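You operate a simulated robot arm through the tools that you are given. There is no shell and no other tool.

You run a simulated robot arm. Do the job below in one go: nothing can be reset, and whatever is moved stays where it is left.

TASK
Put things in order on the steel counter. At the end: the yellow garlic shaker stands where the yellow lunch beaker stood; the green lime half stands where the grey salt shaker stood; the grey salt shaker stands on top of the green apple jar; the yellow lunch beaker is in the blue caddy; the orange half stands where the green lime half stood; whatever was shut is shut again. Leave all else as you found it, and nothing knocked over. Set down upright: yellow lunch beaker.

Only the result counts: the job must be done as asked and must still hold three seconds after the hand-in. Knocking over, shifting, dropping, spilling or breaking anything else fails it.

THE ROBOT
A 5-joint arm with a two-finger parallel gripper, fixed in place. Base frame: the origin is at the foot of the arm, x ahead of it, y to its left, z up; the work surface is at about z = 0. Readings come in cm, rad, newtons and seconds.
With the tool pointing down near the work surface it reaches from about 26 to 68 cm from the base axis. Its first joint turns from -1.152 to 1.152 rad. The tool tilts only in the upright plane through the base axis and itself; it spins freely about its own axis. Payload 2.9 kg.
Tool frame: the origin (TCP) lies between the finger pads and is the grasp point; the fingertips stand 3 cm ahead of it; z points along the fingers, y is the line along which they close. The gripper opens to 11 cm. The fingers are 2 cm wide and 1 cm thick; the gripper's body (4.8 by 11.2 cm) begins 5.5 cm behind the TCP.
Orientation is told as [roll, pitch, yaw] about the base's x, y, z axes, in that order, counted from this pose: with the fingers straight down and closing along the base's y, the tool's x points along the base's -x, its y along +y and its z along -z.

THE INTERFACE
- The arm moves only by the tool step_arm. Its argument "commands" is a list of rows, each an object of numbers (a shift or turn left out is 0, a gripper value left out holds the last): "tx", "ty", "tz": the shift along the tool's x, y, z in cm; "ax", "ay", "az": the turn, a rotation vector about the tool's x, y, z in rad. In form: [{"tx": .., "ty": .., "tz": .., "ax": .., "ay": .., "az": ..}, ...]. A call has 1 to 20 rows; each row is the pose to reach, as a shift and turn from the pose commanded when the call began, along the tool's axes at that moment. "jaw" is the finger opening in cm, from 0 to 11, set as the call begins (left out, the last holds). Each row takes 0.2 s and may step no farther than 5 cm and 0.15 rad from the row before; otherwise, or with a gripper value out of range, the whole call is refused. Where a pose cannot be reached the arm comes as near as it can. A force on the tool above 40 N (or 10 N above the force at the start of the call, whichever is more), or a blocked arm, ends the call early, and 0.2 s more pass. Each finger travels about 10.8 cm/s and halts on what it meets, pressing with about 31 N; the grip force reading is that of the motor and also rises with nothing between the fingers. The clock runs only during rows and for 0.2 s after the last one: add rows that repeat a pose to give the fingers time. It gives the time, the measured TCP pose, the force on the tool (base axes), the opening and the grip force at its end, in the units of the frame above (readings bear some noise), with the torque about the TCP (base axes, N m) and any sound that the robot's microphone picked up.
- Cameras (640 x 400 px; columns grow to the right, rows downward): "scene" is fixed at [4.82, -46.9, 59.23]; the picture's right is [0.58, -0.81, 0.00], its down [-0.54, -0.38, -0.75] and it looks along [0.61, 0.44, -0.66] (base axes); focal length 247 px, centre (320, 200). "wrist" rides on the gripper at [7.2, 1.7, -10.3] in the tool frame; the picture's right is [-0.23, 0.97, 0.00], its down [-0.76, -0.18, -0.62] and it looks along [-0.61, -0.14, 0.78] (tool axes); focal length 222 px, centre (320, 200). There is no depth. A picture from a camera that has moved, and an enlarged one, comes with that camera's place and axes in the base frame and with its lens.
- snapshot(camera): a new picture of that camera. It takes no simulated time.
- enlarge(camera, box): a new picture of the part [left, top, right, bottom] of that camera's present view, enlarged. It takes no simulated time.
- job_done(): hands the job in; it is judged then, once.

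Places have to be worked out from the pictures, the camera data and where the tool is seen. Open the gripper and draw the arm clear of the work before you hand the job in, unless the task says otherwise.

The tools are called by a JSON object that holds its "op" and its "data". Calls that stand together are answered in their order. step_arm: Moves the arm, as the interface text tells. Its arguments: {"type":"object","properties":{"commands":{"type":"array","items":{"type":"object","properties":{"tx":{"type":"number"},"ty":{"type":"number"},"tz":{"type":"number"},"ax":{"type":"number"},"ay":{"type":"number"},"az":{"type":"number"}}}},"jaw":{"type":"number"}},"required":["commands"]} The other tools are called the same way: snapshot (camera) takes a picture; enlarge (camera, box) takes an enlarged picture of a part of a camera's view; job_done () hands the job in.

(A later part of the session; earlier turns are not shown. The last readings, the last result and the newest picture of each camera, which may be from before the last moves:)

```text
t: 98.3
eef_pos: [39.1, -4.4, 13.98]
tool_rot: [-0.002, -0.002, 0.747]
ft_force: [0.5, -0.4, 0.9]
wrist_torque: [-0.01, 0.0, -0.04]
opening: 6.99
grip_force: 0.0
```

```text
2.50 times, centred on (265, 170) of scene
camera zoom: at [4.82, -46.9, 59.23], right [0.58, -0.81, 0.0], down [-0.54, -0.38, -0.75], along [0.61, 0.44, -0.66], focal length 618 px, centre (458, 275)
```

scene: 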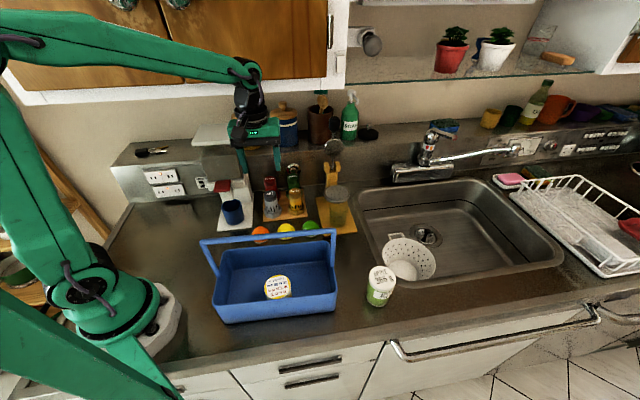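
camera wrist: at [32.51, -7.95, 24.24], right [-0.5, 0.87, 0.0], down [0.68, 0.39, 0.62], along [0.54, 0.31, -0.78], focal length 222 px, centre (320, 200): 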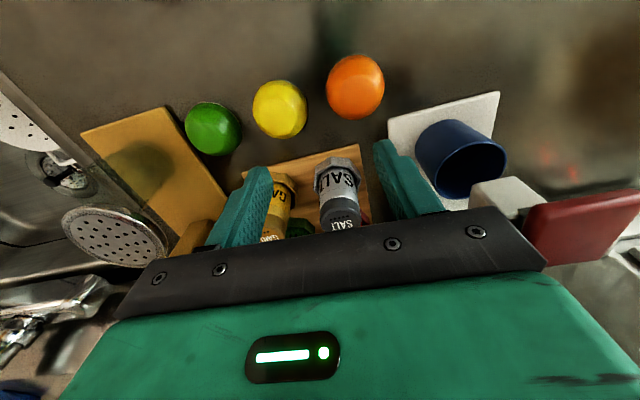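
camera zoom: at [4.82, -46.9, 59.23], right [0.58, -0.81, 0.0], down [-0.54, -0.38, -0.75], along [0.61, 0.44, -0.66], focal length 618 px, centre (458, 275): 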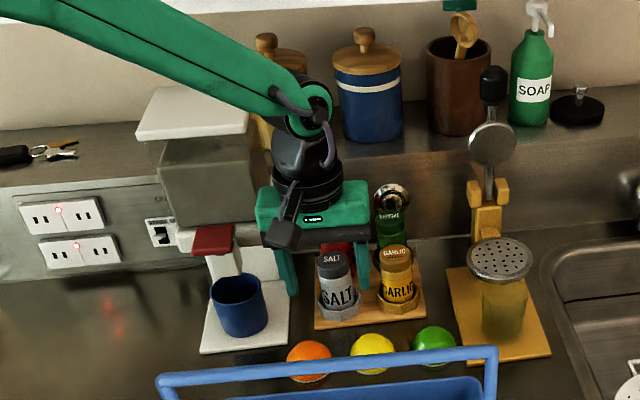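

The salt shaker stands inside an octagonal ring at about (43.4, 0.3), top at z≈10. I approach it low and straight from the front, with the fingers on either side.

{"op": "step_arm", "data": {"commands": [{"tx": -1, "ty": 0.2, "tz": 0.5}, {"tx": -2.2, "ty": 0.46, "tz": 1}, {"tx": -3.5, "ty": 0.46, "tz": 1.4}, {"tx": -4.8, "ty": 0.46, "tz": 1.4}, {"tx": -6.3, "ty": 0.46, "tz": 1.4}, {"tx": -6.3, "ty": 0.46, "tz": 1.4}, {"tx": -6.3, "ty": 0.46, "tz": 1.4}]}}

{"op": "snapshot", "data": {"camera": "wrist"}}

{"op": "enlarge", "data": {"camera": "scene", "box": [190, 90, 340, 250]}}

```text
t: 99.9
eef_pos: [43.34, 0.45, 12.67]
tool_rot: [-0.001, -0.001, 0.746]
ft_force: [0.8, -1.1, 1.1]
wrist_torque: [0.02, 0.02, 0.03]
opening: 7.02
grip_force: 0.1
```

```text
taken
camera wrist: at [36.87, -3.14, 22.91], right [-0.5, 0.87, 0.0], down [0.68, 0.39, 0.62], along [0.54, 0.31, -0.78], focal length 222 px, centre (320, 200)
```

wrist: 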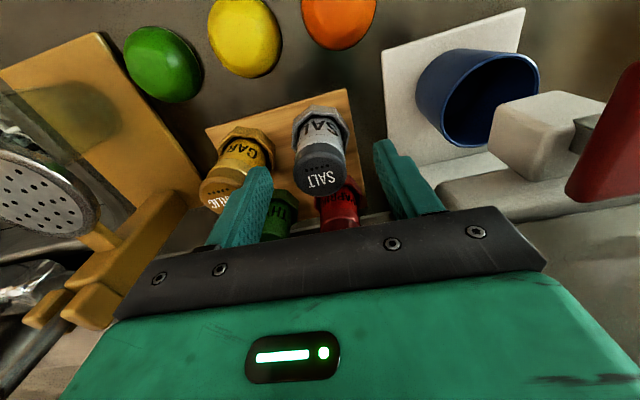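

```text
2.50 times, centred on (265, 170) of scene
camera zoom: at [4.82, -46.9, 59.23], right [0.58, -0.81, 0.0], down [-0.54, -0.38, -0.75], along [0.61, 0.44, -0.66], focal length 618 px, centre (458, 275)
```

zoom: 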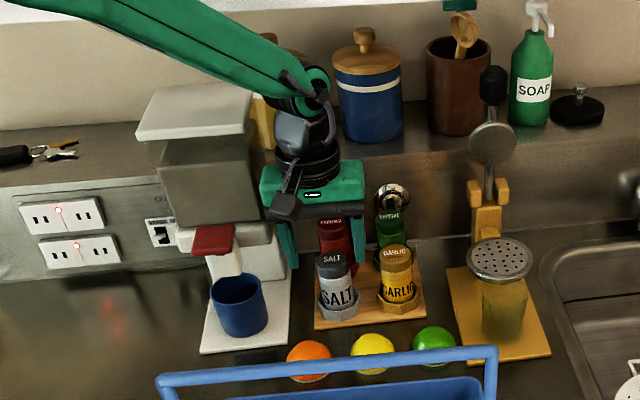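

{"op": "enlarge", "data": {"camera": "wrist", "box": [260, 80, 400, 220]}}

```text
2.86 times, centred on (330, 150) of wrist
camera zoom: at [36.87, -3.14, 22.91], right [-0.5, 0.87, 0.0], down [0.68, 0.39, 0.62], along [0.54, 0.31, -0.78], focal length 635 px, centre (291, 343)
```

zoom: 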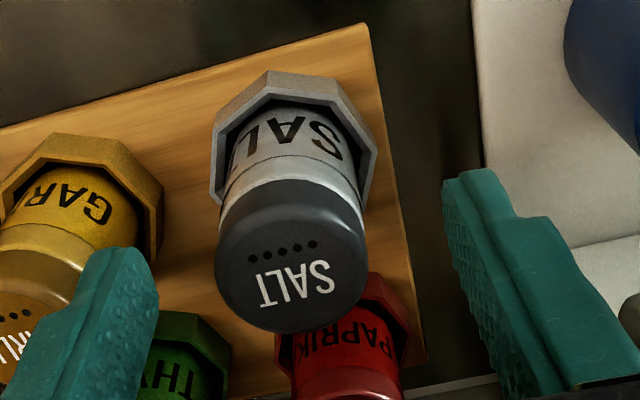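

The salt is about 0.6 cm further on. I shift over it and descend to grip the body above the ring.

{"op": "step_arm", "data": {"commands": [{"tx": -0.6, "ty": -0.1}, {"tx": -0.6, "ty": -0.1, "tz": 1}, {"tx": -0.6, "ty": -0.1, "tz": 2.5}, {"tx": -0.6, "ty": -0.1, "tz": 4}, {"tx": -0.6, "ty": -0.1, "tz": 5}, {"tx": -0.6, "ty": -0.1, "tz": 5}, {"tx": -0.6, "ty": -0.1, "tz": 5}]}}

{"op": "enlarge", "data": {"camera": "wrist", "box": [230, 100, 430, 260]}}

{"op": "enlarge", "data": {"camera": "scene", "box": [230, 130, 330, 240]}}

```text
t: 101.5
eef_pos: [43.84, 0.88, 7.58]
tool_rot: [-0.002, -0.002, 0.748]
ft_force: [-0.8, -0.5, -0.5]
wrist_torque: [-0.02, 0.02, 0.0]
opening: 6.97
grip_force: 0.0
```

```text
2.50 times, centred on (330, 180) of wrist
camera zoom: at [37.39, -2.78, 17.79], right [-0.5, 0.87, 0.0], down [0.68, 0.39, 0.62], along [0.54, 0.31, -0.78], focal length 555 px, centre (295, 250)
```

zoom: 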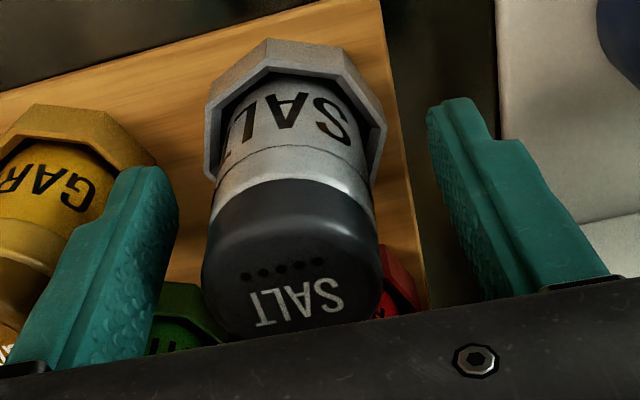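

```text
3.64 times, centred on (280, 185) of scene
camera zoom: at [4.82, -46.9, 59.23], right [0.58, -0.81, 0.0], down [-0.54, -0.38, -0.75], along [0.61, 0.44, -0.66], focal length 900 px, centre (466, 254)
```

zoom: 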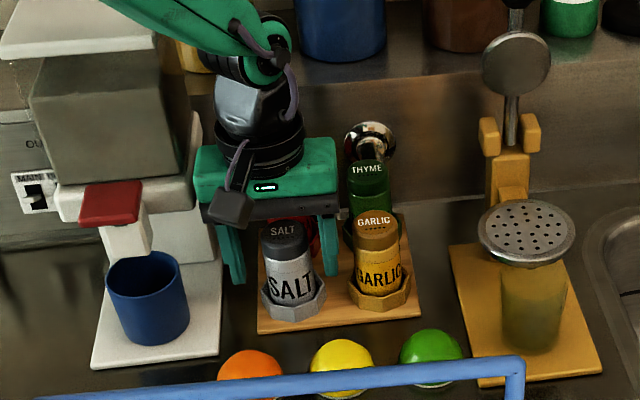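

The salt is between the fingers, clear of the ring and the garlic. I close on it.

{"op": "step_arm", "data": {"commands": [{}, {}, {}, {}], "jaw": 2}}

{"op": "step_arm", "data": {"commands": [{"tz": -0.4}, {"tz": -0.8}, {"tz": -1.2}, {"tz": -1.6}, {"tz": -2}, {"tz": -2}]}}

{"op": "enlarge", "data": {"camera": "scene", "box": [230, 130, 330, 240]}}

{"op": "enlarge", "data": {"camera": "wrist", "box": [230, 100, 430, 260]}}

```text
t: 102.5
eef_pos: [44.02, 0.83, 7.59]
tool_rot: [-0.002, -0.001, 0.747]
ft_force: [1.8, -2.7, 0.5]
wrist_torque: [-0.17, -0.1, -0.05]
opening: 4.06
grip_force: 31.1
```

```text
t: 103.9
eef_pos: [43.86, 0.68, 9.6]
tool_rot: [-0.002, -0.002, 0.748]
ft_force: [0.1, 0.7, -0.9]
wrist_torque: [-0.04, -0.02, 0.02]
opening: 4.06
grip_force: 30.2
```

```text
3.64 times, centred on (280, 185) of scene
camera zoom: at [4.82, -46.9, 59.23], right [0.58, -0.81, 0.0], down [-0.54, -0.38, -0.75], along [0.61, 0.44, -0.66], focal length 900 px, centre (466, 254)
```

zoom: 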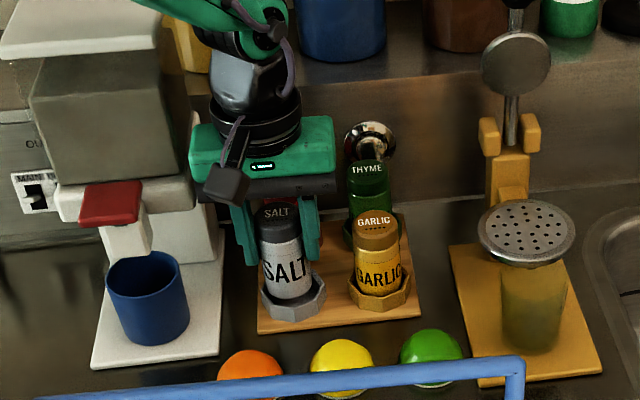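

```text
2.50 times, centred on (330, 180) of wrist
camera zoom: at [37.4, -2.84, 19.87], right [-0.5, 0.87, 0.0], down [0.68, 0.39, 0.62], along [0.54, 0.31, -0.78], focal length 555 px, centre (295, 250)
```

zoom: 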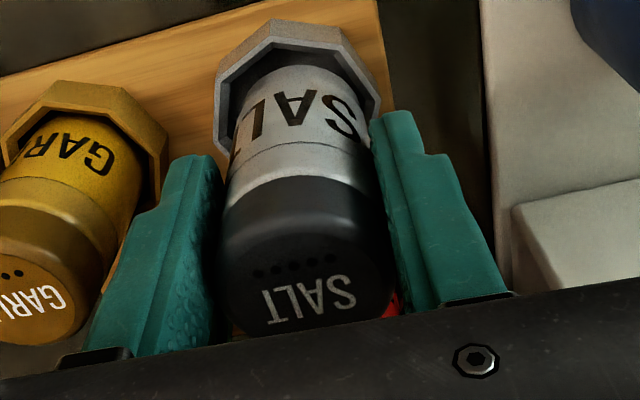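

The salt came out cleanly and the ring stays on the board. I raise it clear of the rack, back out to the front below the cabinet, then lift.

{"op": "step_arm", "data": {"commands": [{"tz": -1.5}, {"tz": -3}, {"tz": -4.5}, {"tz": -4.5, "tx": 2}, {"tz": -4.5, "tx": 4}, {"tz": -4.5, "tx": 6}, {"tz": -4.5, "tx": 8}, {"tz": -4.5, "tx": 10}, {"tz": -8, "tx": 10.5}, {"tz": -12, "tx": 11}, {"tz": -16, "tx": 11}, {"tz": -20, "tx": 11}, {"tz": -22, "tx": 11}, {"tz": -22, "tx": 11}]}}

{"op": "snapshot", "data": {"camera": "scene"}}

{"op": "enlarge", "data": {"camera": "scene", "box": [240, 160, 330, 250]}}

```text
t: 106.9
eef_pos: [35.71, -6.67, 31.85]
tool_rot: [-0.001, -0.002, 0.748]
ft_force: [0.3, 0.0, -2.1]
wrist_torque: [-0.03, 0.02, -0.01]
opening: 4.07
grip_force: 30.7
```

```text
taken
```

scene: 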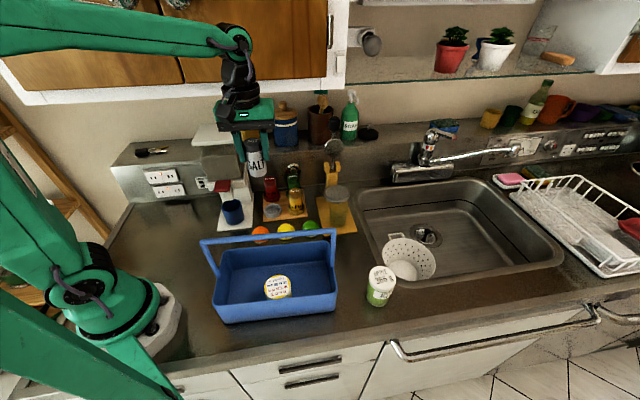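

```text
4.44 times, centred on (285, 205) of scene
camera zoom: at [4.82, -46.9, 59.23], right [0.58, -0.81, 0.0], down [-0.54, -0.38, -0.75], along [0.61, 0.44, -0.66], focal length 1100 px, centre (476, 178)
```

zoom: 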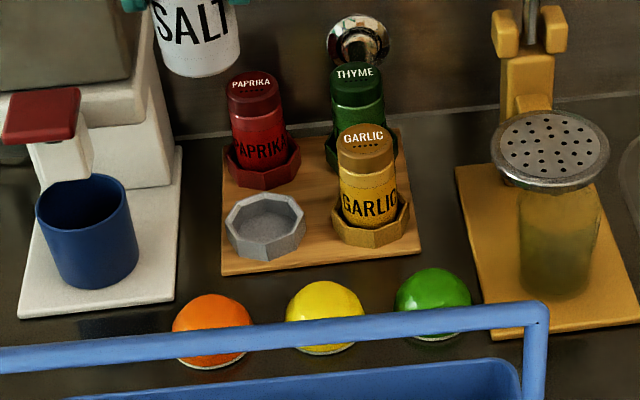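

The empty ring is a shallow octagonal cup. The salt hangs with its base about 6.55 cm below the TCP. I carry it over to the apple jar at about (37.6, -40.8), staying above the caddy handle.

{"op": "step_arm", "data": {"commands": [{"tx": 2.42, "ty": -2.92}, {"tx": 4.84, "ty": -5.84}, {"tx": 7.27, "ty": -8.77}, {"tx": 9.69, "ty": -11.69}, {"tx": 12.11, "ty": -14.61}, {"tx": 14.53, "ty": -17.53}, {"tx": 16.96, "ty": -20.46}, {"tx": 19.38, "ty": -23.38}, {"tx": 21.8, "ty": -26.3}, {"tx": 21.8, "ty": -26.3}, {"tx": 21.8, "ty": -26.3}]}}

{"op": "snapshot", "data": {"camera": "wrist"}}

{"op": "snapshot", "data": {"camera": "scene"}}

```text
t: 109.3
eef_pos: [37.81, -40.87, 31.67]
tool_rot: [-0.001, 0.0, 0.747]
ft_force: [0.3, 0.6, -1.2]
wrist_torque: [0.02, 0.02, -0.01]
opening: 4.1
grip_force: 30.9
```

```text
taken
camera wrist: at [31.24, -44.35, 41.91], right [-0.5, 0.87, 0.0], down [0.68, 0.39, 0.62], along [0.54, 0.31, -0.78], focal length 222 px, centre (320, 200)
```

wrist: 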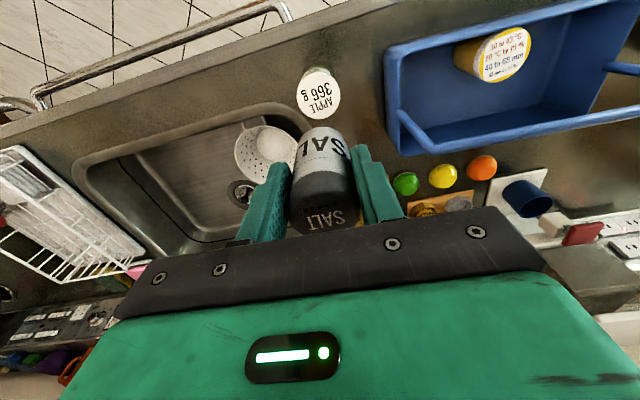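

```text
taken
```

scene: 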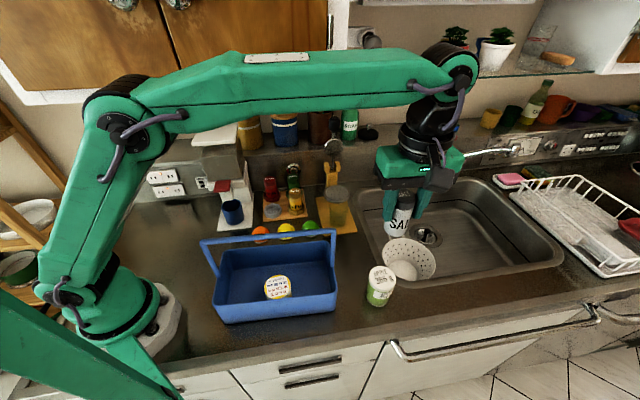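

{"op": "enlarge", "data": {"camera": "wrist", "box": [280, 50, 360, 130]}}

{"op": "enlarge", "data": {"camera": "wrist", "box": [260, 100, 380, 260]}}

{"op": "enlarge", "data": {"camera": "scene", "box": [350, 150, 450, 310]}}

```text
5.00 times, centred on (320, 90) of wrist
camera zoom: at [31.24, -44.35, 41.91], right [-0.5, 0.87, 0.0], down [0.68, 0.39, 0.62], along [0.54, 0.31, -0.78], focal length 1111 px, centre (320, 750)
```

zoom: 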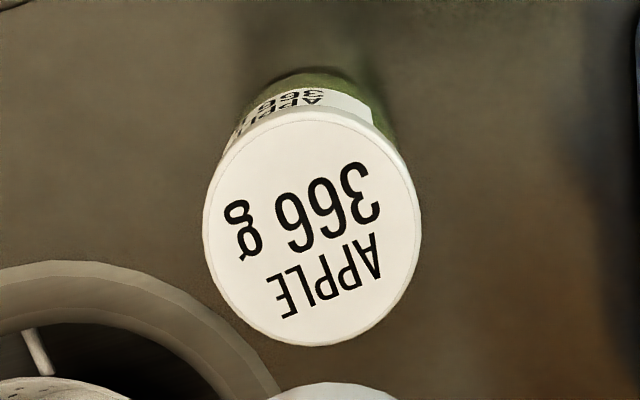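

```text
2.50 times, centred on (320, 180) of wrist
camera zoom: at [31.24, -44.35, 41.91], right [-0.5, 0.87, 0.0], down [0.68, 0.39, 0.62], along [0.54, 0.31, -0.78], focal length 555 px, centre (320, 250)
```

zoom: 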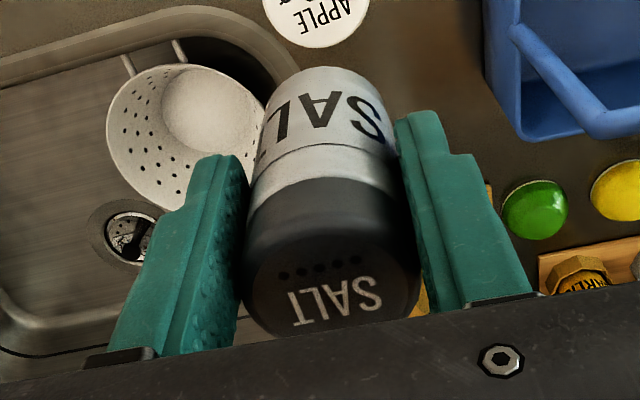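

```text
2.50 times, centred on (400, 230) of scene
camera zoom: at [4.82, -46.9, 59.23], right [0.58, -0.81, 0.0], down [-0.54, -0.38, -0.75], along [0.61, 0.44, -0.66], focal length 618 px, centre (120, 125)
```

zoom: 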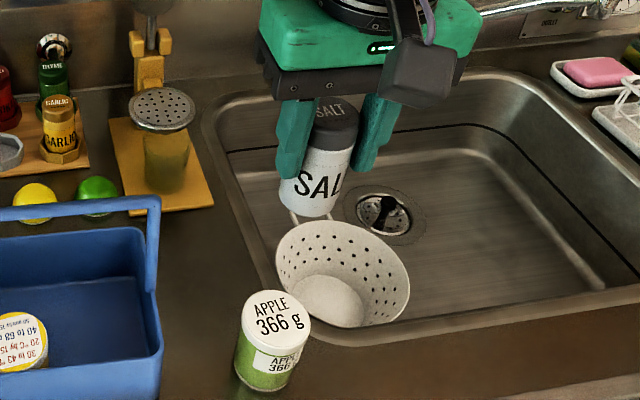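

The two cameras disagree by about half a centimetre on the jar, so I zoom further on it in both before lowering.

{"op": "enlarge", "data": {"camera": "scene", "box": [360, 260, 400, 310]}}

{"op": "enlarge", "data": {"camera": "wrist", "box": [294, 60, 344, 125]}}

```text
8.00 times, centred on (380, 285) of scene
camera zoom: at [4.82, -46.9, 59.23], right [0.58, -0.81, 0.0], down [-0.54, -0.38, -0.75], along [0.61, 0.44, -0.66], focal length 1979 px, centre (-160, -480)
```

zoom: 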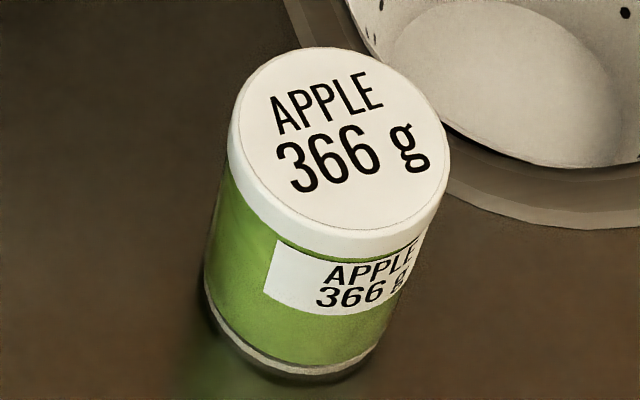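

```text
6.15 times, centred on (319, 92) of wrist
camera zoom: at [31.24, -44.35, 41.91], right [-0.5, 0.87, 0.0], down [0.68, 0.39, 0.62], along [0.54, 0.31, -0.78], focal length 1367 px, centre (326, 862)
```

zoom: 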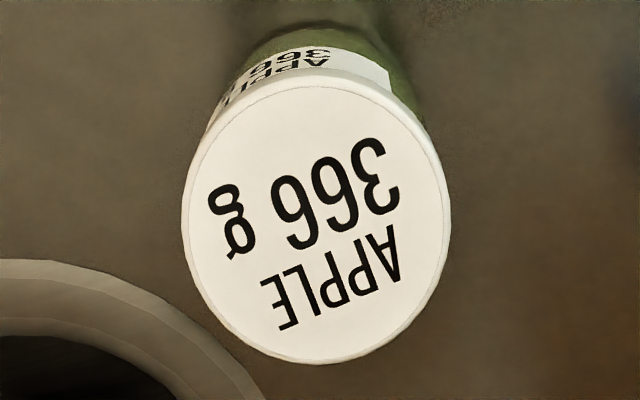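

Weighing both views, the jar's lid centre is near (38.1, -40.7) with its top at z≈9.3. I shift there and come down to z≈20, with the salt's base about 4 cm above the lid.

{"op": "step_arm", "data": {"commands": [{"tx": -0.4, "ty": -0.28, "tz": 2}, {"tx": -0.4, "ty": -0.28, "tz": 4}, {"tx": -0.4, "ty": -0.28, "tz": 6}, {"tx": -0.4, "ty": -0.28, "tz": 8}, {"tx": -0.4, "ty": -0.28, "tz": 10}, {"tx": -0.4, "ty": -0.28, "tz": 11.5}, {"tx": -0.4, "ty": -0.28, "tz": 11.5}, {"tx": -0.4, "ty": -0.28, "tz": 11.5}]}}

{"op": "enlarge", "data": {"camera": "wrist", "box": [250, 60, 390, 240]}}

{"op": "enlarge", "data": {"camera": "scene", "box": [340, 200, 420, 310]}}

```text
t: 111.1
eef_pos: [38.17, -40.52, 20.16]
tool_rot: [-0.003, 0.0, 0.748]
ft_force: [-0.1, 0.7, -1.4]
wrist_torque: [0.01, 0.02, 0.03]
opening: 4.09
grip_force: 31.0
```

```text
2.22 times, centred on (320, 150) of wrist
camera zoom: at [31.65, -44.13, 30.42], right [-0.5, 0.87, 0.0], down [0.68, 0.39, 0.62], along [0.54, 0.31, -0.78], focal length 494 px, centre (320, 311)
```

zoom: 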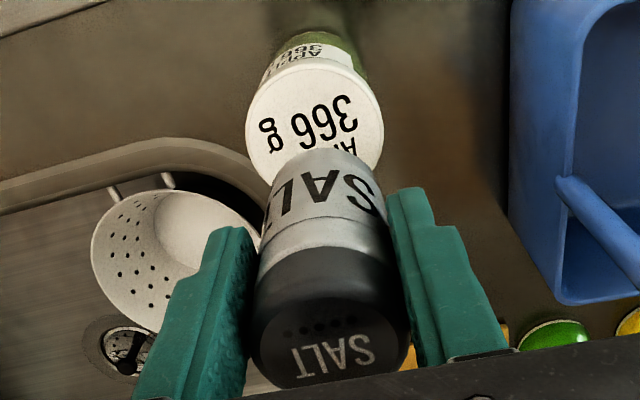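

```text
3.64 times, centred on (380, 255) of scene
camera zoom: at [4.82, -46.9, 59.23], right [0.58, -0.81, 0.0], down [-0.54, -0.38, -0.75], along [0.61, 0.44, -0.66], focal length 900 px, centre (102, 0)
```

zoom: 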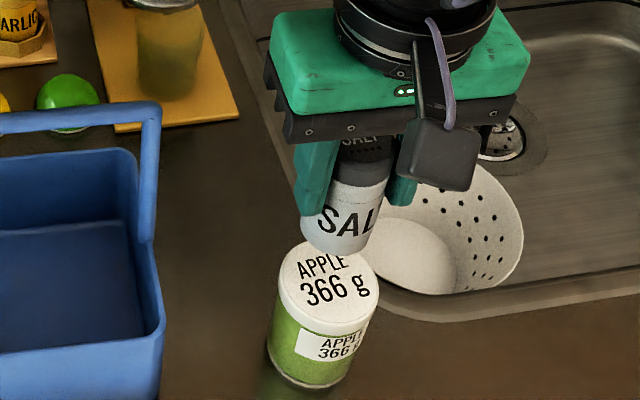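

The jar's lid is centred under the tool. I check the salt's attitude in the grip, because its base seems a little off to the far side.

{"op": "enlarge", "data": {"camera": "scene", "box": [370, 225, 420, 285]}}

{"op": "enlarge", "data": {"camera": "wrist", "box": [285, 110, 365, 200]}}

```text
6.67 times, centred on (395, 255) of scene
camera zoom: at [4.82, -46.9, 59.23], right [0.58, -0.81, 0.0], down [-0.54, -0.38, -0.75], along [0.61, 0.44, -0.66], focal length 1649 px, centre (-180, -167)
```

zoom: 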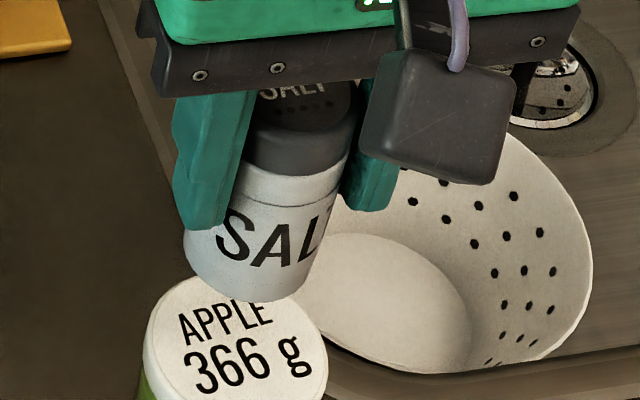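

```text
4.44 times, centred on (325, 155) of wrist
camera zoom: at [31.65, -44.13, 30.42], right [-0.5, 0.87, 0.0], down [0.68, 0.39, 0.62], along [0.54, 0.31, -0.78], focal length 987 px, centre (298, 400)
```

zoom: 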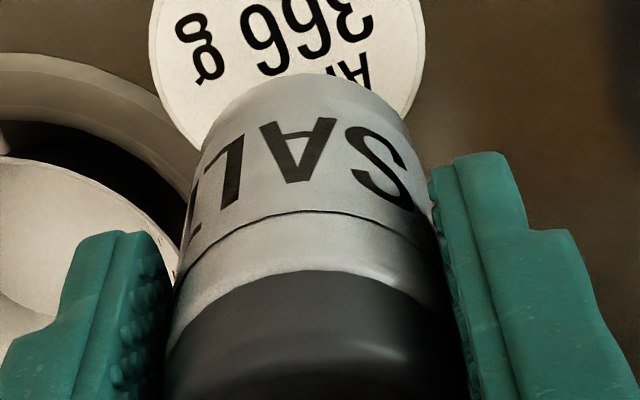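

The salt's axis sits about 0.8 cm to the far side of the tool axis, so I shift the tool 0.75 cm toward the front to centre the salt on the lid, and come down to about 1.5 cm above it.

{"op": "step_arm", "data": {"commands": [{"tx": 0.4, "tz": 0.5}, {"tx": 0.75, "tz": 1}, {"tx": 0.75, "tz": 1.8}, {"tx": 0.75, "tz": 2.6}, {"tx": 0.75, "tz": 2.6}, {"tx": 0.75, "tz": 2.6}]}}

{"op": "enlarge", "data": {"camera": "wrist", "box": [270, 80, 370, 200]}}

{"op": "enlarge", "data": {"camera": "scene", "box": [355, 235, 415, 310]}}

```text
t: 112.5
eef_pos: [37.54, -41.21, 17.5]
tool_rot: [-0.002, -0.002, 0.747]
ft_force: [0.2, -0.5, -1.1]
wrist_torque: [-0.02, 0.02, 0.0]
opening: 4.06
grip_force: 30.5
```

```text
3.33 times, centred on (320, 140) of wrist
camera zoom: at [31.13, -44.77, 27.8], right [-0.5, 0.87, 0.0], down [0.68, 0.39, 0.62], along [0.54, 0.31, -0.78], focal length 740 px, centre (320, 400)
```

zoom: 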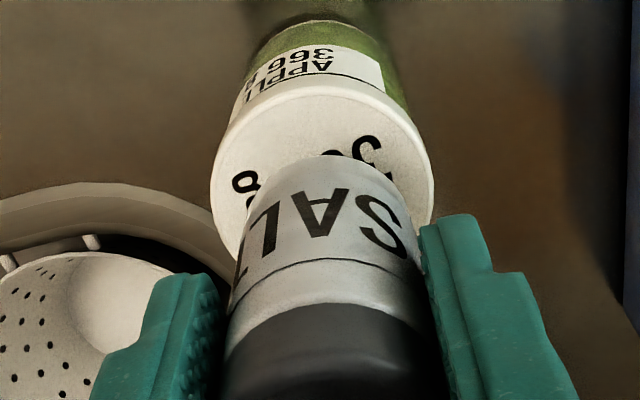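

```text
5.33 times, centred on (385, 272) of scene
camera zoom: at [4.82, -46.9, 59.23], right [0.58, -0.81, 0.0], down [-0.54, -0.38, -0.75], along [0.61, 0.44, -0.66], focal length 1320 px, centre (-27, -187)
```

zoom: 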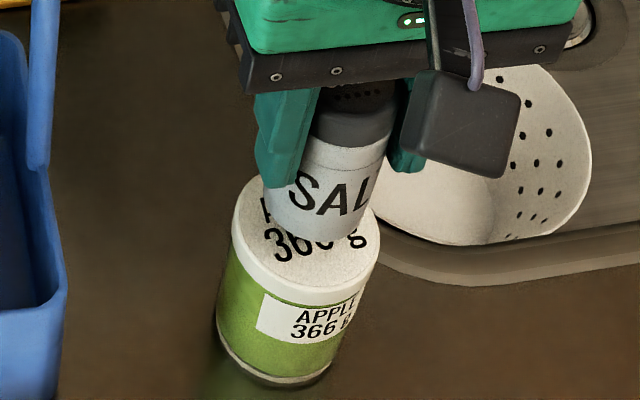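

Both views now show the salt's base over the lid's centre. I lower the last 1.6 cm in small steps, watching for contact.

{"op": "step_arm", "data": {"commands": [{"tz": 0.5}, {"tz": 1}, {"tz": 1.2}, {"tz": 1.2}]}}

{"op": "step_arm", "data": {"commands": [{"tz": 0.1}, {"tz": 0.1}]}}

{"op": "step_arm", "data": {"commands": [{"tz": 0.1}, {"tz": 0.1}]}}

{"op": "step_arm", "data": {"commands": [{"tz": 0.1}, {"tz": 0.1}]}}

```text
t: 113.5
eef_pos: [37.75, -41.29, 16.41]
tool_rot: [-0.002, -0.002, 0.749]
ft_force: [-0.6, 0.3, -1.6]
wrist_torque: [-0.02, 0.0, 0.03]
opening: 4.05
grip_force: 31.2
```

```text
t: 114.1
eef_pos: [37.7, -41.16, 16.25]
tool_rot: [-0.002, 0.0, 0.745]
ft_force: [0.6, 0.3, -1.1]
wrist_torque: [-0.01, 0.02, 0.0]
opening: 4.08
grip_force: 31.2
```

```text
t: 114.7
eef_pos: [37.61, -41.2, 16.16]
tool_rot: [-0.003, 0.001, 0.746]
ft_force: [0.3, 0.6, -0.5]
wrist_torque: [0.0, 0.04, 0.0]
opening: 4.07
grip_force: 31.2
```

```text
t: 115.3
eef_pos: [37.73, -41.16, 16.06]
tool_rot: [-0.003, 0.001, 0.748]
ft_force: [0.3, -0.9, -0.9]
wrist_torque: [0.01, 0.04, -0.01]
opening: 4.08
grip_force: 31.1
```

{"op": "step_arm", "data": {"commands": [{"tz": 0.1}, {"tz": 0.1}]}}

{"op": "step_arm", "data": {"commands": [{"tz": 0.1}, {"tz": 0.1}]}}

{"op": "step_arm", "data": {"commands": [{"tz": 0.1}, {"tz": 0.1}]}}

{"op": "enlarge", "data": {"camera": "scene", "box": [355, 235, 415, 310]}}

```text
t: 115.9
eef_pos: [37.73, -41.31, 16.0]
tool_rot: [-0.002, 0.0, 0.746]
ft_force: [0.3, 0.7, -1.5]
wrist_torque: [-0.04, 0.02, -0.06]
opening: 4.06
grip_force: 30.7
```

```text
t: 116.5
eef_pos: [37.64, -41.33, 15.84]
tool_rot: [-0.001, 0.001, 0.745]
ft_force: [0.7, 0.1, -1.4]
wrist_torque: [-0.01, 0.04, 0.01]
opening: 4.1
grip_force: 30.7
```

```text
t: 117.1
eef_pos: [37.63, -41.22, 15.74]
tool_rot: [-0.001, 0.001, 0.748]
ft_force: [-0.4, 0.0, -1.7]
wrist_torque: [-0.02, -0.01, 0.01]
opening: 4.03
grip_force: 30.8
```

```text
5.33 times, centred on (385, 272) of scene
camera zoom: at [4.82, -46.9, 59.23], right [0.58, -0.81, 0.0], down [-0.54, -0.38, -0.75], along [0.61, 0.44, -0.66], focal length 1320 px, centre (-27, -187)
```

zoom: 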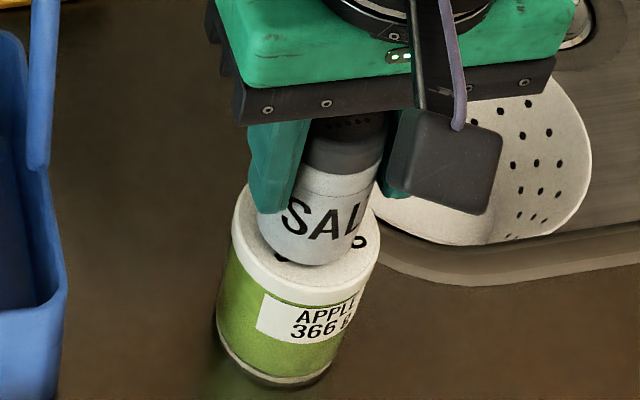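

Still no contact; the picture suggests about half a centimetre to go. I continue in 0.1 cm steps.

{"op": "step_arm", "data": {"commands": [{"tz": 0.1}, {"tz": 0.2}]}}

{"op": "step_arm", "data": {"commands": [{"tz": 0.1}, {"tz": 0.1}]}}

{"op": "step_arm", "data": {"commands": [{"tz": 0.1}, {"tz": 0.1}]}}

{"op": "step_arm", "data": {"commands": [{"tz": 0.1}, {"tz": 0.1}]}}

```text
t: 117.7
eef_pos: [37.48, -41.2, 15.65]
tool_rot: [-0.002, 0.0, 0.747]
ft_force: [0.7, 0.0, -1.8]
wrist_torque: [0.0, -0.02, 0.0]
opening: 4.05
grip_force: 31.0
```

```text
t: 118.3
eef_pos: [37.55, -41.16, 15.62]
tool_rot: [-0.004, -0.002, 0.748]
ft_force: [-0.8, 2.1, 4.6]
wrist_torque: [0.18, 0.07, 0.02]
opening: 4.08
grip_force: 31.2
```

```text
t: 118.9
eef_pos: [37.58, -41.29, 15.44]
tool_rot: [-0.005, 0.0, 0.747]
ft_force: [-2.9, 2.6, 14.0]
wrist_torque: [0.37, 0.18, 0.07]
opening: 4.07
grip_force: 31.4
```

```text
t: 119.5
eef_pos: [37.59, -41.34, 15.45]
tool_rot: [-0.006, 0.0, 0.746]
ft_force: [-0.3, 2.0, 21.1]
wrist_torque: [0.39, 0.01, -0.09]
opening: 4.1
grip_force: 31.5
```

The salt is on the lid. I ease off the pressure and look before releasing.

{"op": "step_arm", "data": {"commands": [{"tz": -0.1}, {"tz": -0.2}, {"tz": -0.2}]}}

{"op": "enlarge", "data": {"camera": "scene", "box": [355, 235, 415, 310]}}

{"op": "enlarge", "data": {"camera": "wrist", "box": [270, 80, 370, 200]}}

```text
t: 120.3
eef_pos: [37.63, -41.23, 15.45]
tool_rot: [-0.001, -0.002, 0.746]
ft_force: [-0.8, -3.3, 9.5]
wrist_torque: [-0.18, -0.02, -0.03]
opening: 4.09
grip_force: 31.7
```

```text
5.33 times, centred on (385, 272) of scene
camera zoom: at [4.81, -46.9, 59.23], right [0.58, -0.81, 0.0], down [-0.54, -0.38, -0.75], along [0.61, 0.44, -0.66], focal length 1320 px, centre (-27, -187)
```

zoom: 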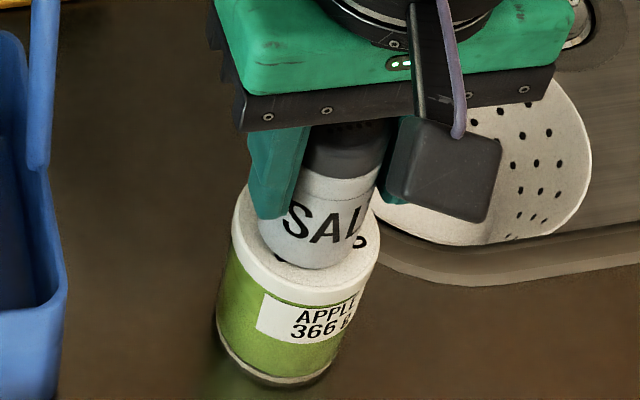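

```text
3.33 times, centred on (320, 140) of wrist
camera zoom: at [31.11, -44.83, 25.69], right [-0.5, 0.87, 0.0], down [0.68, 0.39, 0.62], along [0.54, 0.31, -0.78], focal length 740 px, centre (320, 400)
```

zoom: 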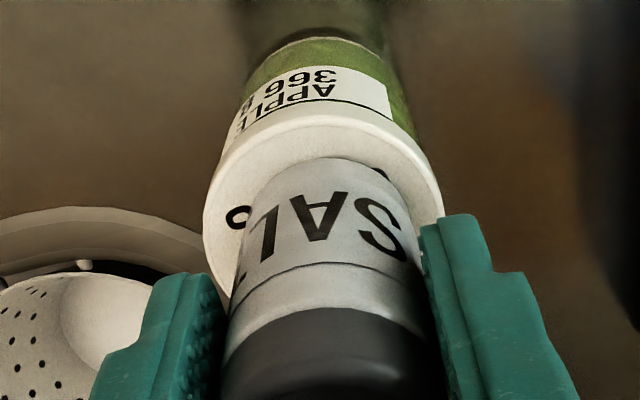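

The salt sits centred on the lid. I relieve the remaining load and open.

{"op": "step_arm", "data": {"commands": [{"tz": -0.08}, {"tz": -0.12}, {"tz": -0.12}]}}

{"op": "step_arm", "data": {"commands": [{}, {}], "jaw": 4.2}}

{"op": "step_arm", "data": {"commands": [{}, {}, {}], "jaw": 6.5}}

{"op": "enlarge", "data": {"camera": "scene", "box": [355, 235, 415, 310]}}

```text
t: 121.1
eef_pos: [37.62, -41.26, 15.46]
tool_rot: [-0.001, 0.001, 0.75]
ft_force: [0.6, 0.2, -0.5]
wrist_torque: [0.01, 0.03, -0.01]
opening: 4.09
grip_force: 30.6
```

```text
t: 121.7
eef_pos: [37.61, -41.28, 15.57]
tool_rot: [-0.001, 0.0, 0.748]
ft_force: [-0.1, 1.4, -0.3]
wrist_torque: [-0.01, 0.02, -0.02]
opening: 4.21
grip_force: 0.6
```

```text
t: 122.5
eef_pos: [37.64, -41.32, 15.53]
tool_rot: [-0.004, 0.0, 0.746]
ft_force: [0.3, -0.1, 0.3]
wrist_torque: [0.01, 0.05, -0.04]
opening: 6.51
grip_force: 0.0
```

```text
5.33 times, centred on (385, 272) of scene
camera zoom: at [4.82, -46.9, 59.23], right [0.58, -0.81, 0.0], down [-0.54, -0.38, -0.75], along [0.61, 0.44, -0.66], focal length 1320 px, centre (-27, -187)
```

zoom: 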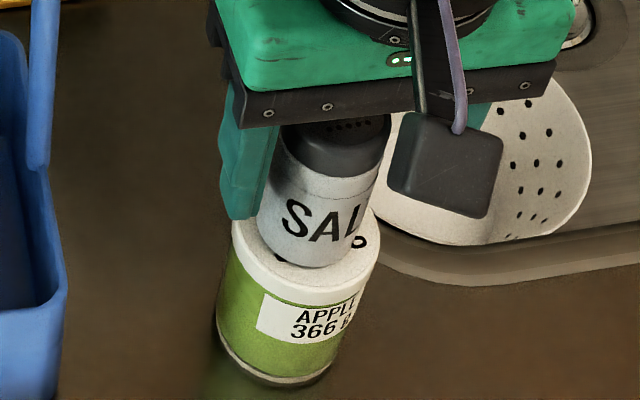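

The salt stands on the jar by itself. I rise straight up, clear of it.

{"op": "step_arm", "data": {"commands": [{"tz": -1}, {"tz": -3}, {"tz": -6}, {"tz": -9}, {"tz": -12}, {"tz": -15}, {"tz": -17}, {"tz": -17}]}}

{"op": "enlarge", "data": {"camera": "scene", "box": [345, 215, 425, 315]}}

{"op": "enlarge", "data": {"camera": "wrist", "box": [260, 40, 380, 160]}}

{"op": "snapshot", "data": {"camera": "scene"}}

```text
t: 124.3
eef_pos: [37.68, -41.06, 32.62]
tool_rot: [-0.002, 0.0, 0.746]
ft_force: [0.0, -0.2, 0.6]
wrist_torque: [0.01, 0.03, -0.01]
opening: 6.5
grip_force: 0.1
```

```text
4.00 times, centred on (385, 265) of scene
camera zoom: at [4.82, -46.9, 59.23], right [0.58, -0.81, 0.0], down [-0.54, -0.38, -0.75], along [0.61, 0.44, -0.66], focal length 990 px, centre (60, -60)
```

zoom: 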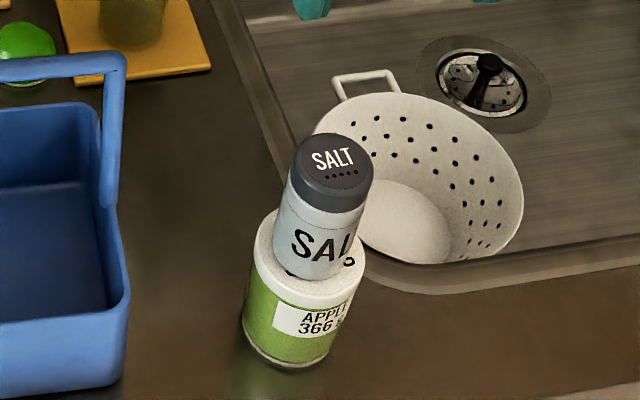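

```text
3.33 times, centred on (320, 100) of wrist
camera zoom: at [31.08, -44.69, 42.8], right [-0.5, 0.87, 0.0], down [0.68, 0.39, 0.62], along [0.54, 0.31, -0.78], focal length 740 px, centre (320, 533)
```

zoom: 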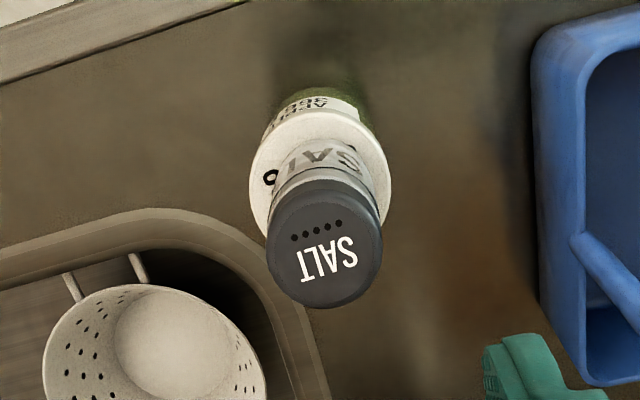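

```text
taken
```

scene: 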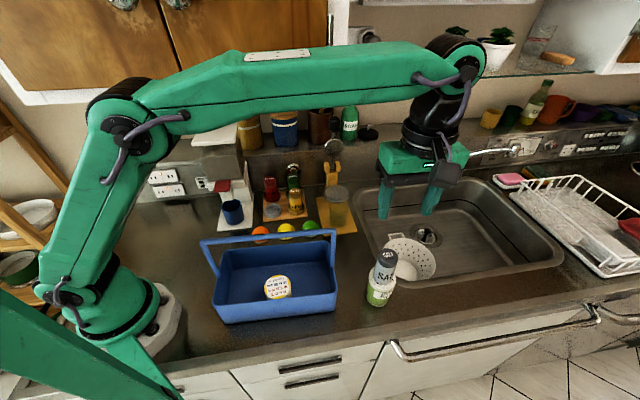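

The salt shaker stands on the jar. Next is the lime half: I move above it with the camera facing the robot's base, and measure it against the juicer's disc, which is close by.

{"op": "step_arm", "data": {"commands": [{"tx": -2.7, "ty": 1.6, "tz": 0, "az": 0.115}, {"tx": -5.4, "ty": 3.2, "tz": 0, "az": 0.23}, {"tx": -8.1, "ty": 4.8, "tz": 0, "az": 0.345}, {"tx": -10.8, "ty": 6.4, "tz": 0.5, "az": 0.46}, {"tx": -13.5, "ty": 8, "tz": 2, "az": 0.575}, {"tx": -16.2, "ty": 9.6, "tz": 4, "az": 0.69}, {"tx": -18.9, "ty": 11.2, "tz": 6, "az": 0.805}, {"tx": -21.6, "ty": 12.8, "tz": 8, "az": 0.92}, {"tx": -24.4, "ty": 14.5, "tz": 10, "az": 1.04}, {"tx": -24.4, "ty": 14.5, "tz": 10, "az": 1.04}, {"tx": -24.4, "ty": 14.5, "tz": 10, "az": 1.04}], "jaw": 8}}

{"op": "snapshot", "data": {"camera": "wrist"}}

{"op": "snapshot", "data": {"camera": "scene"}}

```text
t: 126.7
eef_pos: [45.49, -13.91, 22.43]
tool_rot: [-0.001, -0.002, -0.293]
ft_force: [-0.4, -0.9, -0.4]
wrist_torque: [0.04, -0.02, -0.03]
opening: 8.02
grip_force: 0.1
```

```text
taken
camera wrist: at [39.05, -10.1, 32.81], right [0.5, 0.87, 0.0], down [0.68, -0.39, 0.62], along [0.54, -0.31, -0.78], focal length 222 px, centre (320, 200)
```

wrist: 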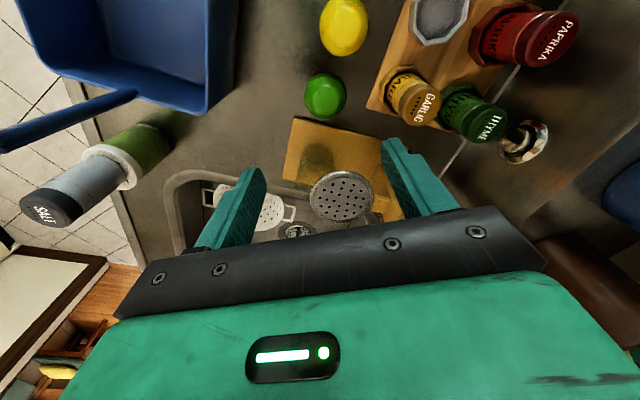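

```text
taken
```

scene: 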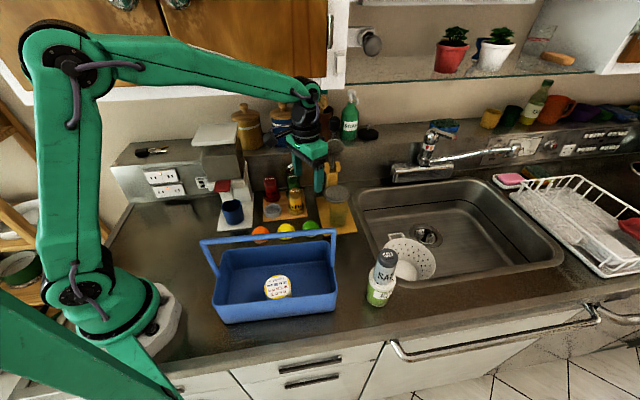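

This view shows the lime, disc, garlic and empty cup together. I enlarge for measurements.

{"op": "enlarge", "data": {"camera": "wrist", "box": [280, 60, 380, 160]}}

{"op": "enlarge", "data": {"camera": "wrist", "box": [280, 140, 420, 240]}}

{"op": "enlarge", "data": {"camera": "wrist", "box": [370, 0, 490, 130]}}

```text
4.00 times, centred on (330, 110) of wrist
camera zoom: at [39.05, -10.1, 32.81], right [0.5, 0.87, 0.0], down [0.68, -0.39, 0.62], along [0.54, -0.31, -0.78], focal length 888 px, centre (280, 560)
```

zoom: 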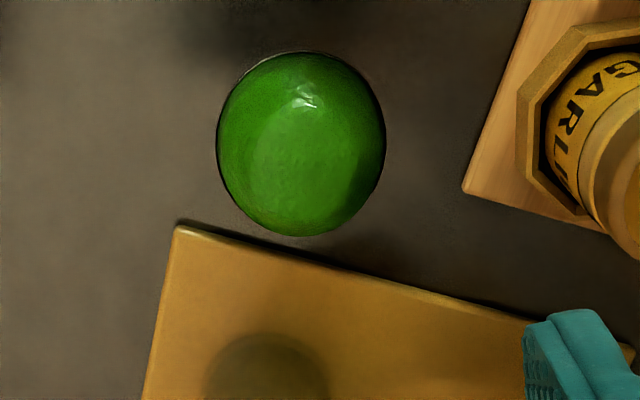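

```text
4.00 times, centred on (350, 190) of wrist
camera zoom: at [39.05, -10.1, 32.81], right [0.5, 0.87, 0.0], down [0.68, -0.39, 0.62], along [0.54, -0.31, -0.78], focal length 888 px, centre (200, 240)
```

zoom: 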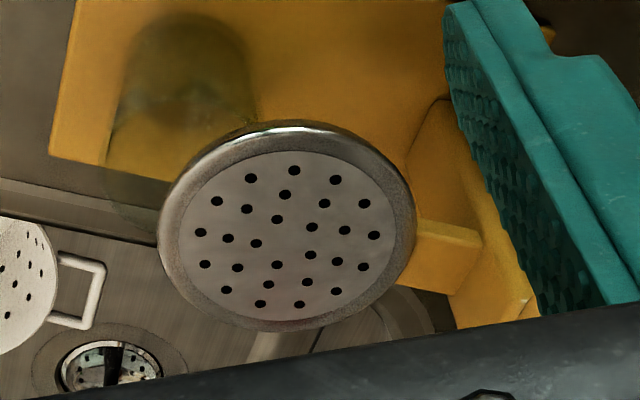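

```text
3.08 times, centred on (430, 65) of wrist
camera zoom: at [39.05, -10.1, 32.81], right [0.5, 0.87, 0.0], down [0.68, -0.39, 0.62], along [0.54, -0.31, -0.78], focal length 684 px, centre (-18, 615)
```

zoom: 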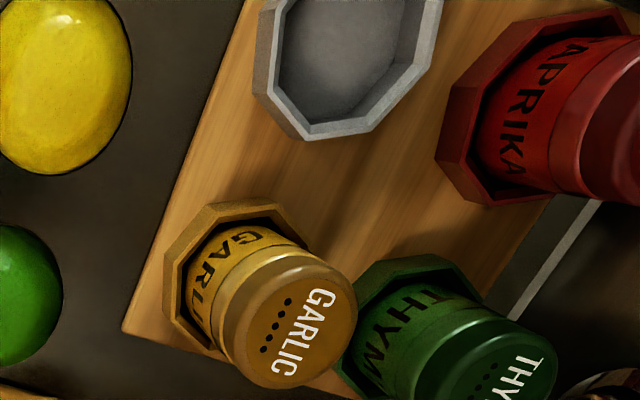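

In tool axes the lime is at (-0.75, 0.61), R≈2.85, with the juicer disc straight beyond it. I centre over the lime and tilt the tool about 17° so its upper part leans back toward the base, away from the disc.

{"op": "step_arm", "data": {"commands": [{"tx": -0.4, "ty": 0.3, "ay": -0.1}, {"tx": -0.75, "ty": 0.61, "ay": -0.2}, {"tx": -0.75, "ty": 0.61, "ay": -0.3}, {"tx": -0.75, "ty": 0.61, "ay": -0.3}, {"tx": -0.75, "ty": 0.61, "ay": -0.3}], "jaw": 7}}

{"op": "snapshot", "data": {"camera": "wrist"}}

{"op": "enlarge", "data": {"camera": "scene", "box": [240, 100, 380, 260]}}

```text
t: 127.9
eef_pos: [46.5, -13.54, 22.5]
tool_rot: [0.001, -0.304, -0.291]
ft_force: [-0.7, 0.3, 0.0]
wrist_torque: [-0.02, 0.03, 0.01]
opening: 7.0
grip_force: 0.0
```

```text
taken
camera wrist: at [37.38, -9.02, 30.24], right [0.49, 0.87, 0.07], down [0.47, -0.33, 0.82], along [0.74, -0.37, -0.57], focal length 222 px, centre (320, 200)
```

wrist: 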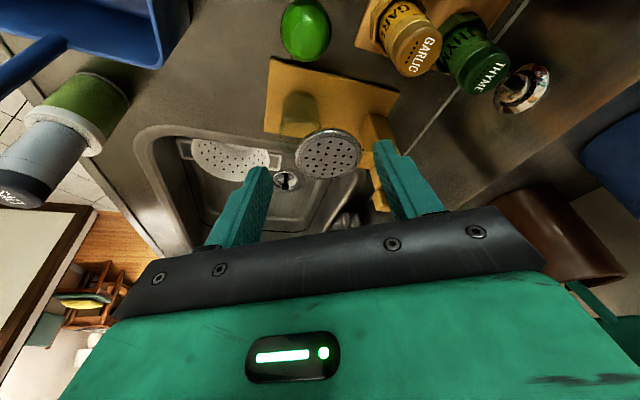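

```text
2.50 times, centred on (310, 180) of scene
camera zoom: at [4.82, -46.9, 59.23], right [0.58, -0.81, 0.0], down [-0.54, -0.38, -0.75], along [0.61, 0.44, -0.66], focal length 618 px, centre (345, 250)
```

zoom: 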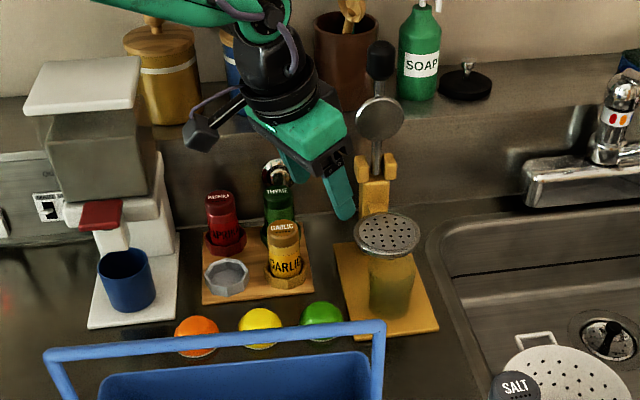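

The tilt is right: the tips point outward and the body leans back. I descend vertically toward the lime, stopping at z≈7 to re-check alignment.

{"op": "step_arm", "data": {"commands": [{"tx": 1, "tz": 3.23}, {"tx": 2, "tz": 6.47}, {"tx": 3, "tz": 9.7}, {"tx": 4, "tz": 12.93}, {"tx": 4.58, "tz": 14.81}, {"tx": 4.58, "tz": 14.81}, {"tx": 4.58, "tz": 14.81}]}}

{"op": "snapshot", "data": {"camera": "wrist"}}

{"op": "enlarge", "data": {"camera": "wrist", "box": [240, 60, 420, 240]}}

{"op": "enlarge", "data": {"camera": "scene", "box": [250, 130, 370, 250]}}

```text
t: 129.5
eef_pos: [46.6, -13.75, 7.17]
tool_rot: [0.002, -0.302, -0.292]
ft_force: [-0.2, -0.3, 0.1]
wrist_torque: [-0.01, 0.02, -0.01]
opening: 7.01
grip_force: 0.0
```

```text
taken
camera wrist: at [37.51, -9.1, 14.8], right [0.49, 0.87, 0.07], down [0.47, -0.33, 0.82], along [0.74, -0.37, -0.57], focal length 222 px, centre (320, 200)
```

wrist: 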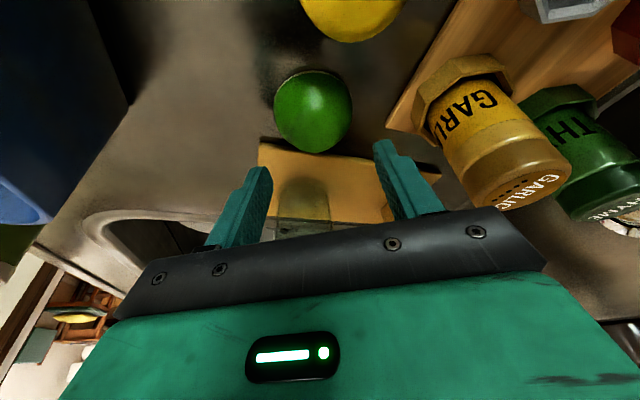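

```text
2.22 times, centred on (330, 150) of wrist
camera zoom: at [37.51, -9.1, 14.8], right [0.49, 0.87, 0.07], down [0.47, -0.33, 0.82], along [0.74, -0.37, -0.57], focal length 494 px, centre (298, 311)
```

zoom: 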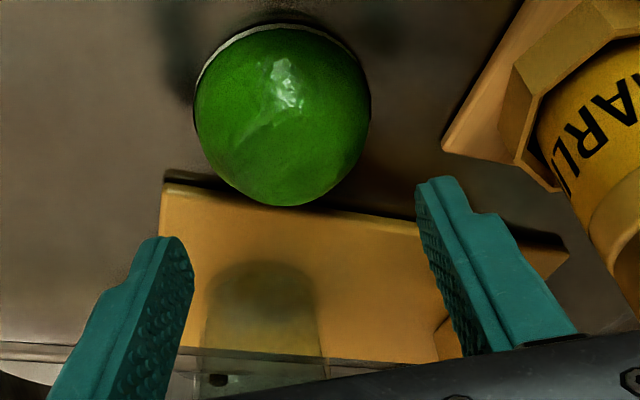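

```text
3.33 times, centred on (310, 190) of scene
camera zoom: at [4.82, -46.9, 59.23], right [0.58, -0.81, 0.0], down [-0.54, -0.38, -0.75], along [0.61, 0.44, -0.66], focal length 825 px, centre (353, 233)
```

zoom: 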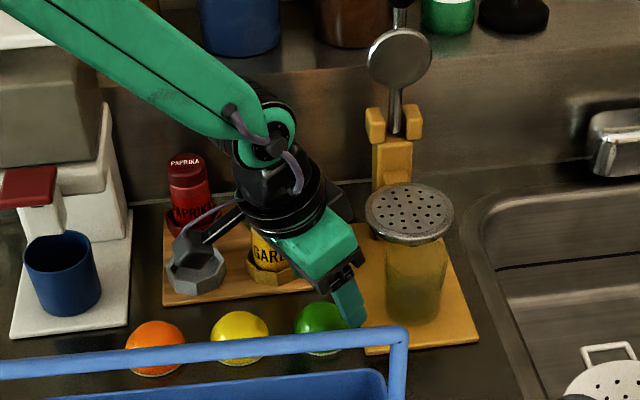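

The lime centre is at about (46.2, -13.3), slightly inward of the TCP. Since the slanted fingertips lead outward, I move the tool 1.2 cm inward and then descend to z≈3.4.

{"op": "step_arm", "data": {"commands": [{"tx": 1.15, "ty": 0.18, "tz": -0.36}, {"tx": 1.42, "ty": 0.18, "tz": 0.5}, {"tx": 1.7, "ty": 0.18, "tz": 1.4}, {"tx": 1.98, "ty": 0.18, "tz": 2.3}, {"tx": 2.2, "ty": 0.18, "tz": 3.0}, {"tx": 2.2, "ty": 0.18, "tz": 3.0}, {"tx": 2.2, "ty": 0.18, "tz": 3.0}]}}

{"op": "enlarge", "data": {"camera": "wrist", "box": [220, 60, 420, 240]}}

{"op": "enlarge", "data": {"camera": "scene", "box": [270, 170, 350, 250]}}

```text
t: 131.1
eef_pos: [45.53, -13.18, 3.57]
tool_rot: [0.004, -0.301, -0.292]
ft_force: [-0.1, 0.1, -0.6]
wrist_torque: [-0.01, 0.01, 0.03]
opening: 7.0
grip_force: 0.2
```

```text
2.22 times, centred on (320, 150) of wrist
camera zoom: at [36.44, -8.6, 11.25], right [0.49, 0.87, 0.07], down [0.47, -0.33, 0.82], along [0.74, -0.37, -0.57], focal length 494 px, centre (320, 311)
```

zoom: 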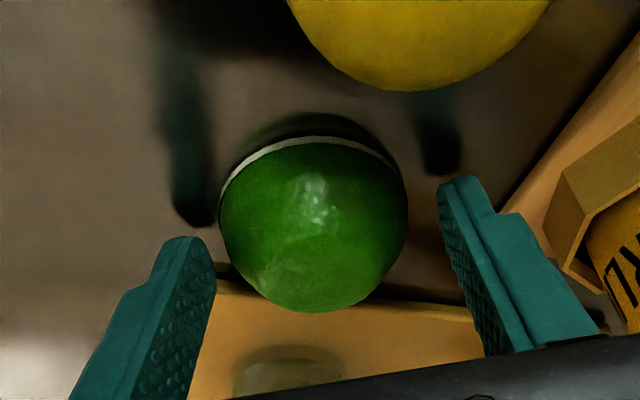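

```text
5.00 times, centred on (310, 210) of scene
camera zoom: at [4.82, -46.9, 59.23], right [0.58, -0.81, 0.0], down [-0.54, -0.38, -0.75], along [0.61, 0.44, -0.66], focal length 1237 px, centre (370, 150)
```

zoom: 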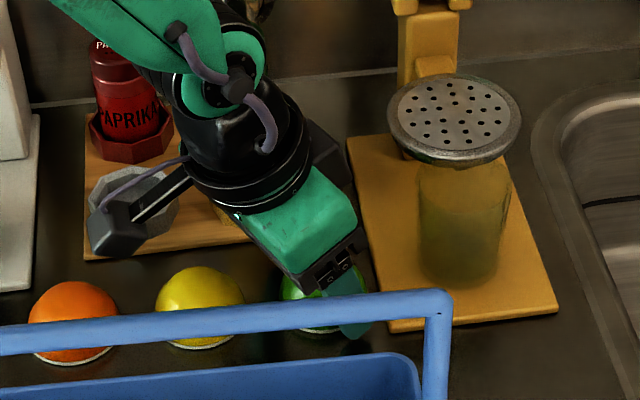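

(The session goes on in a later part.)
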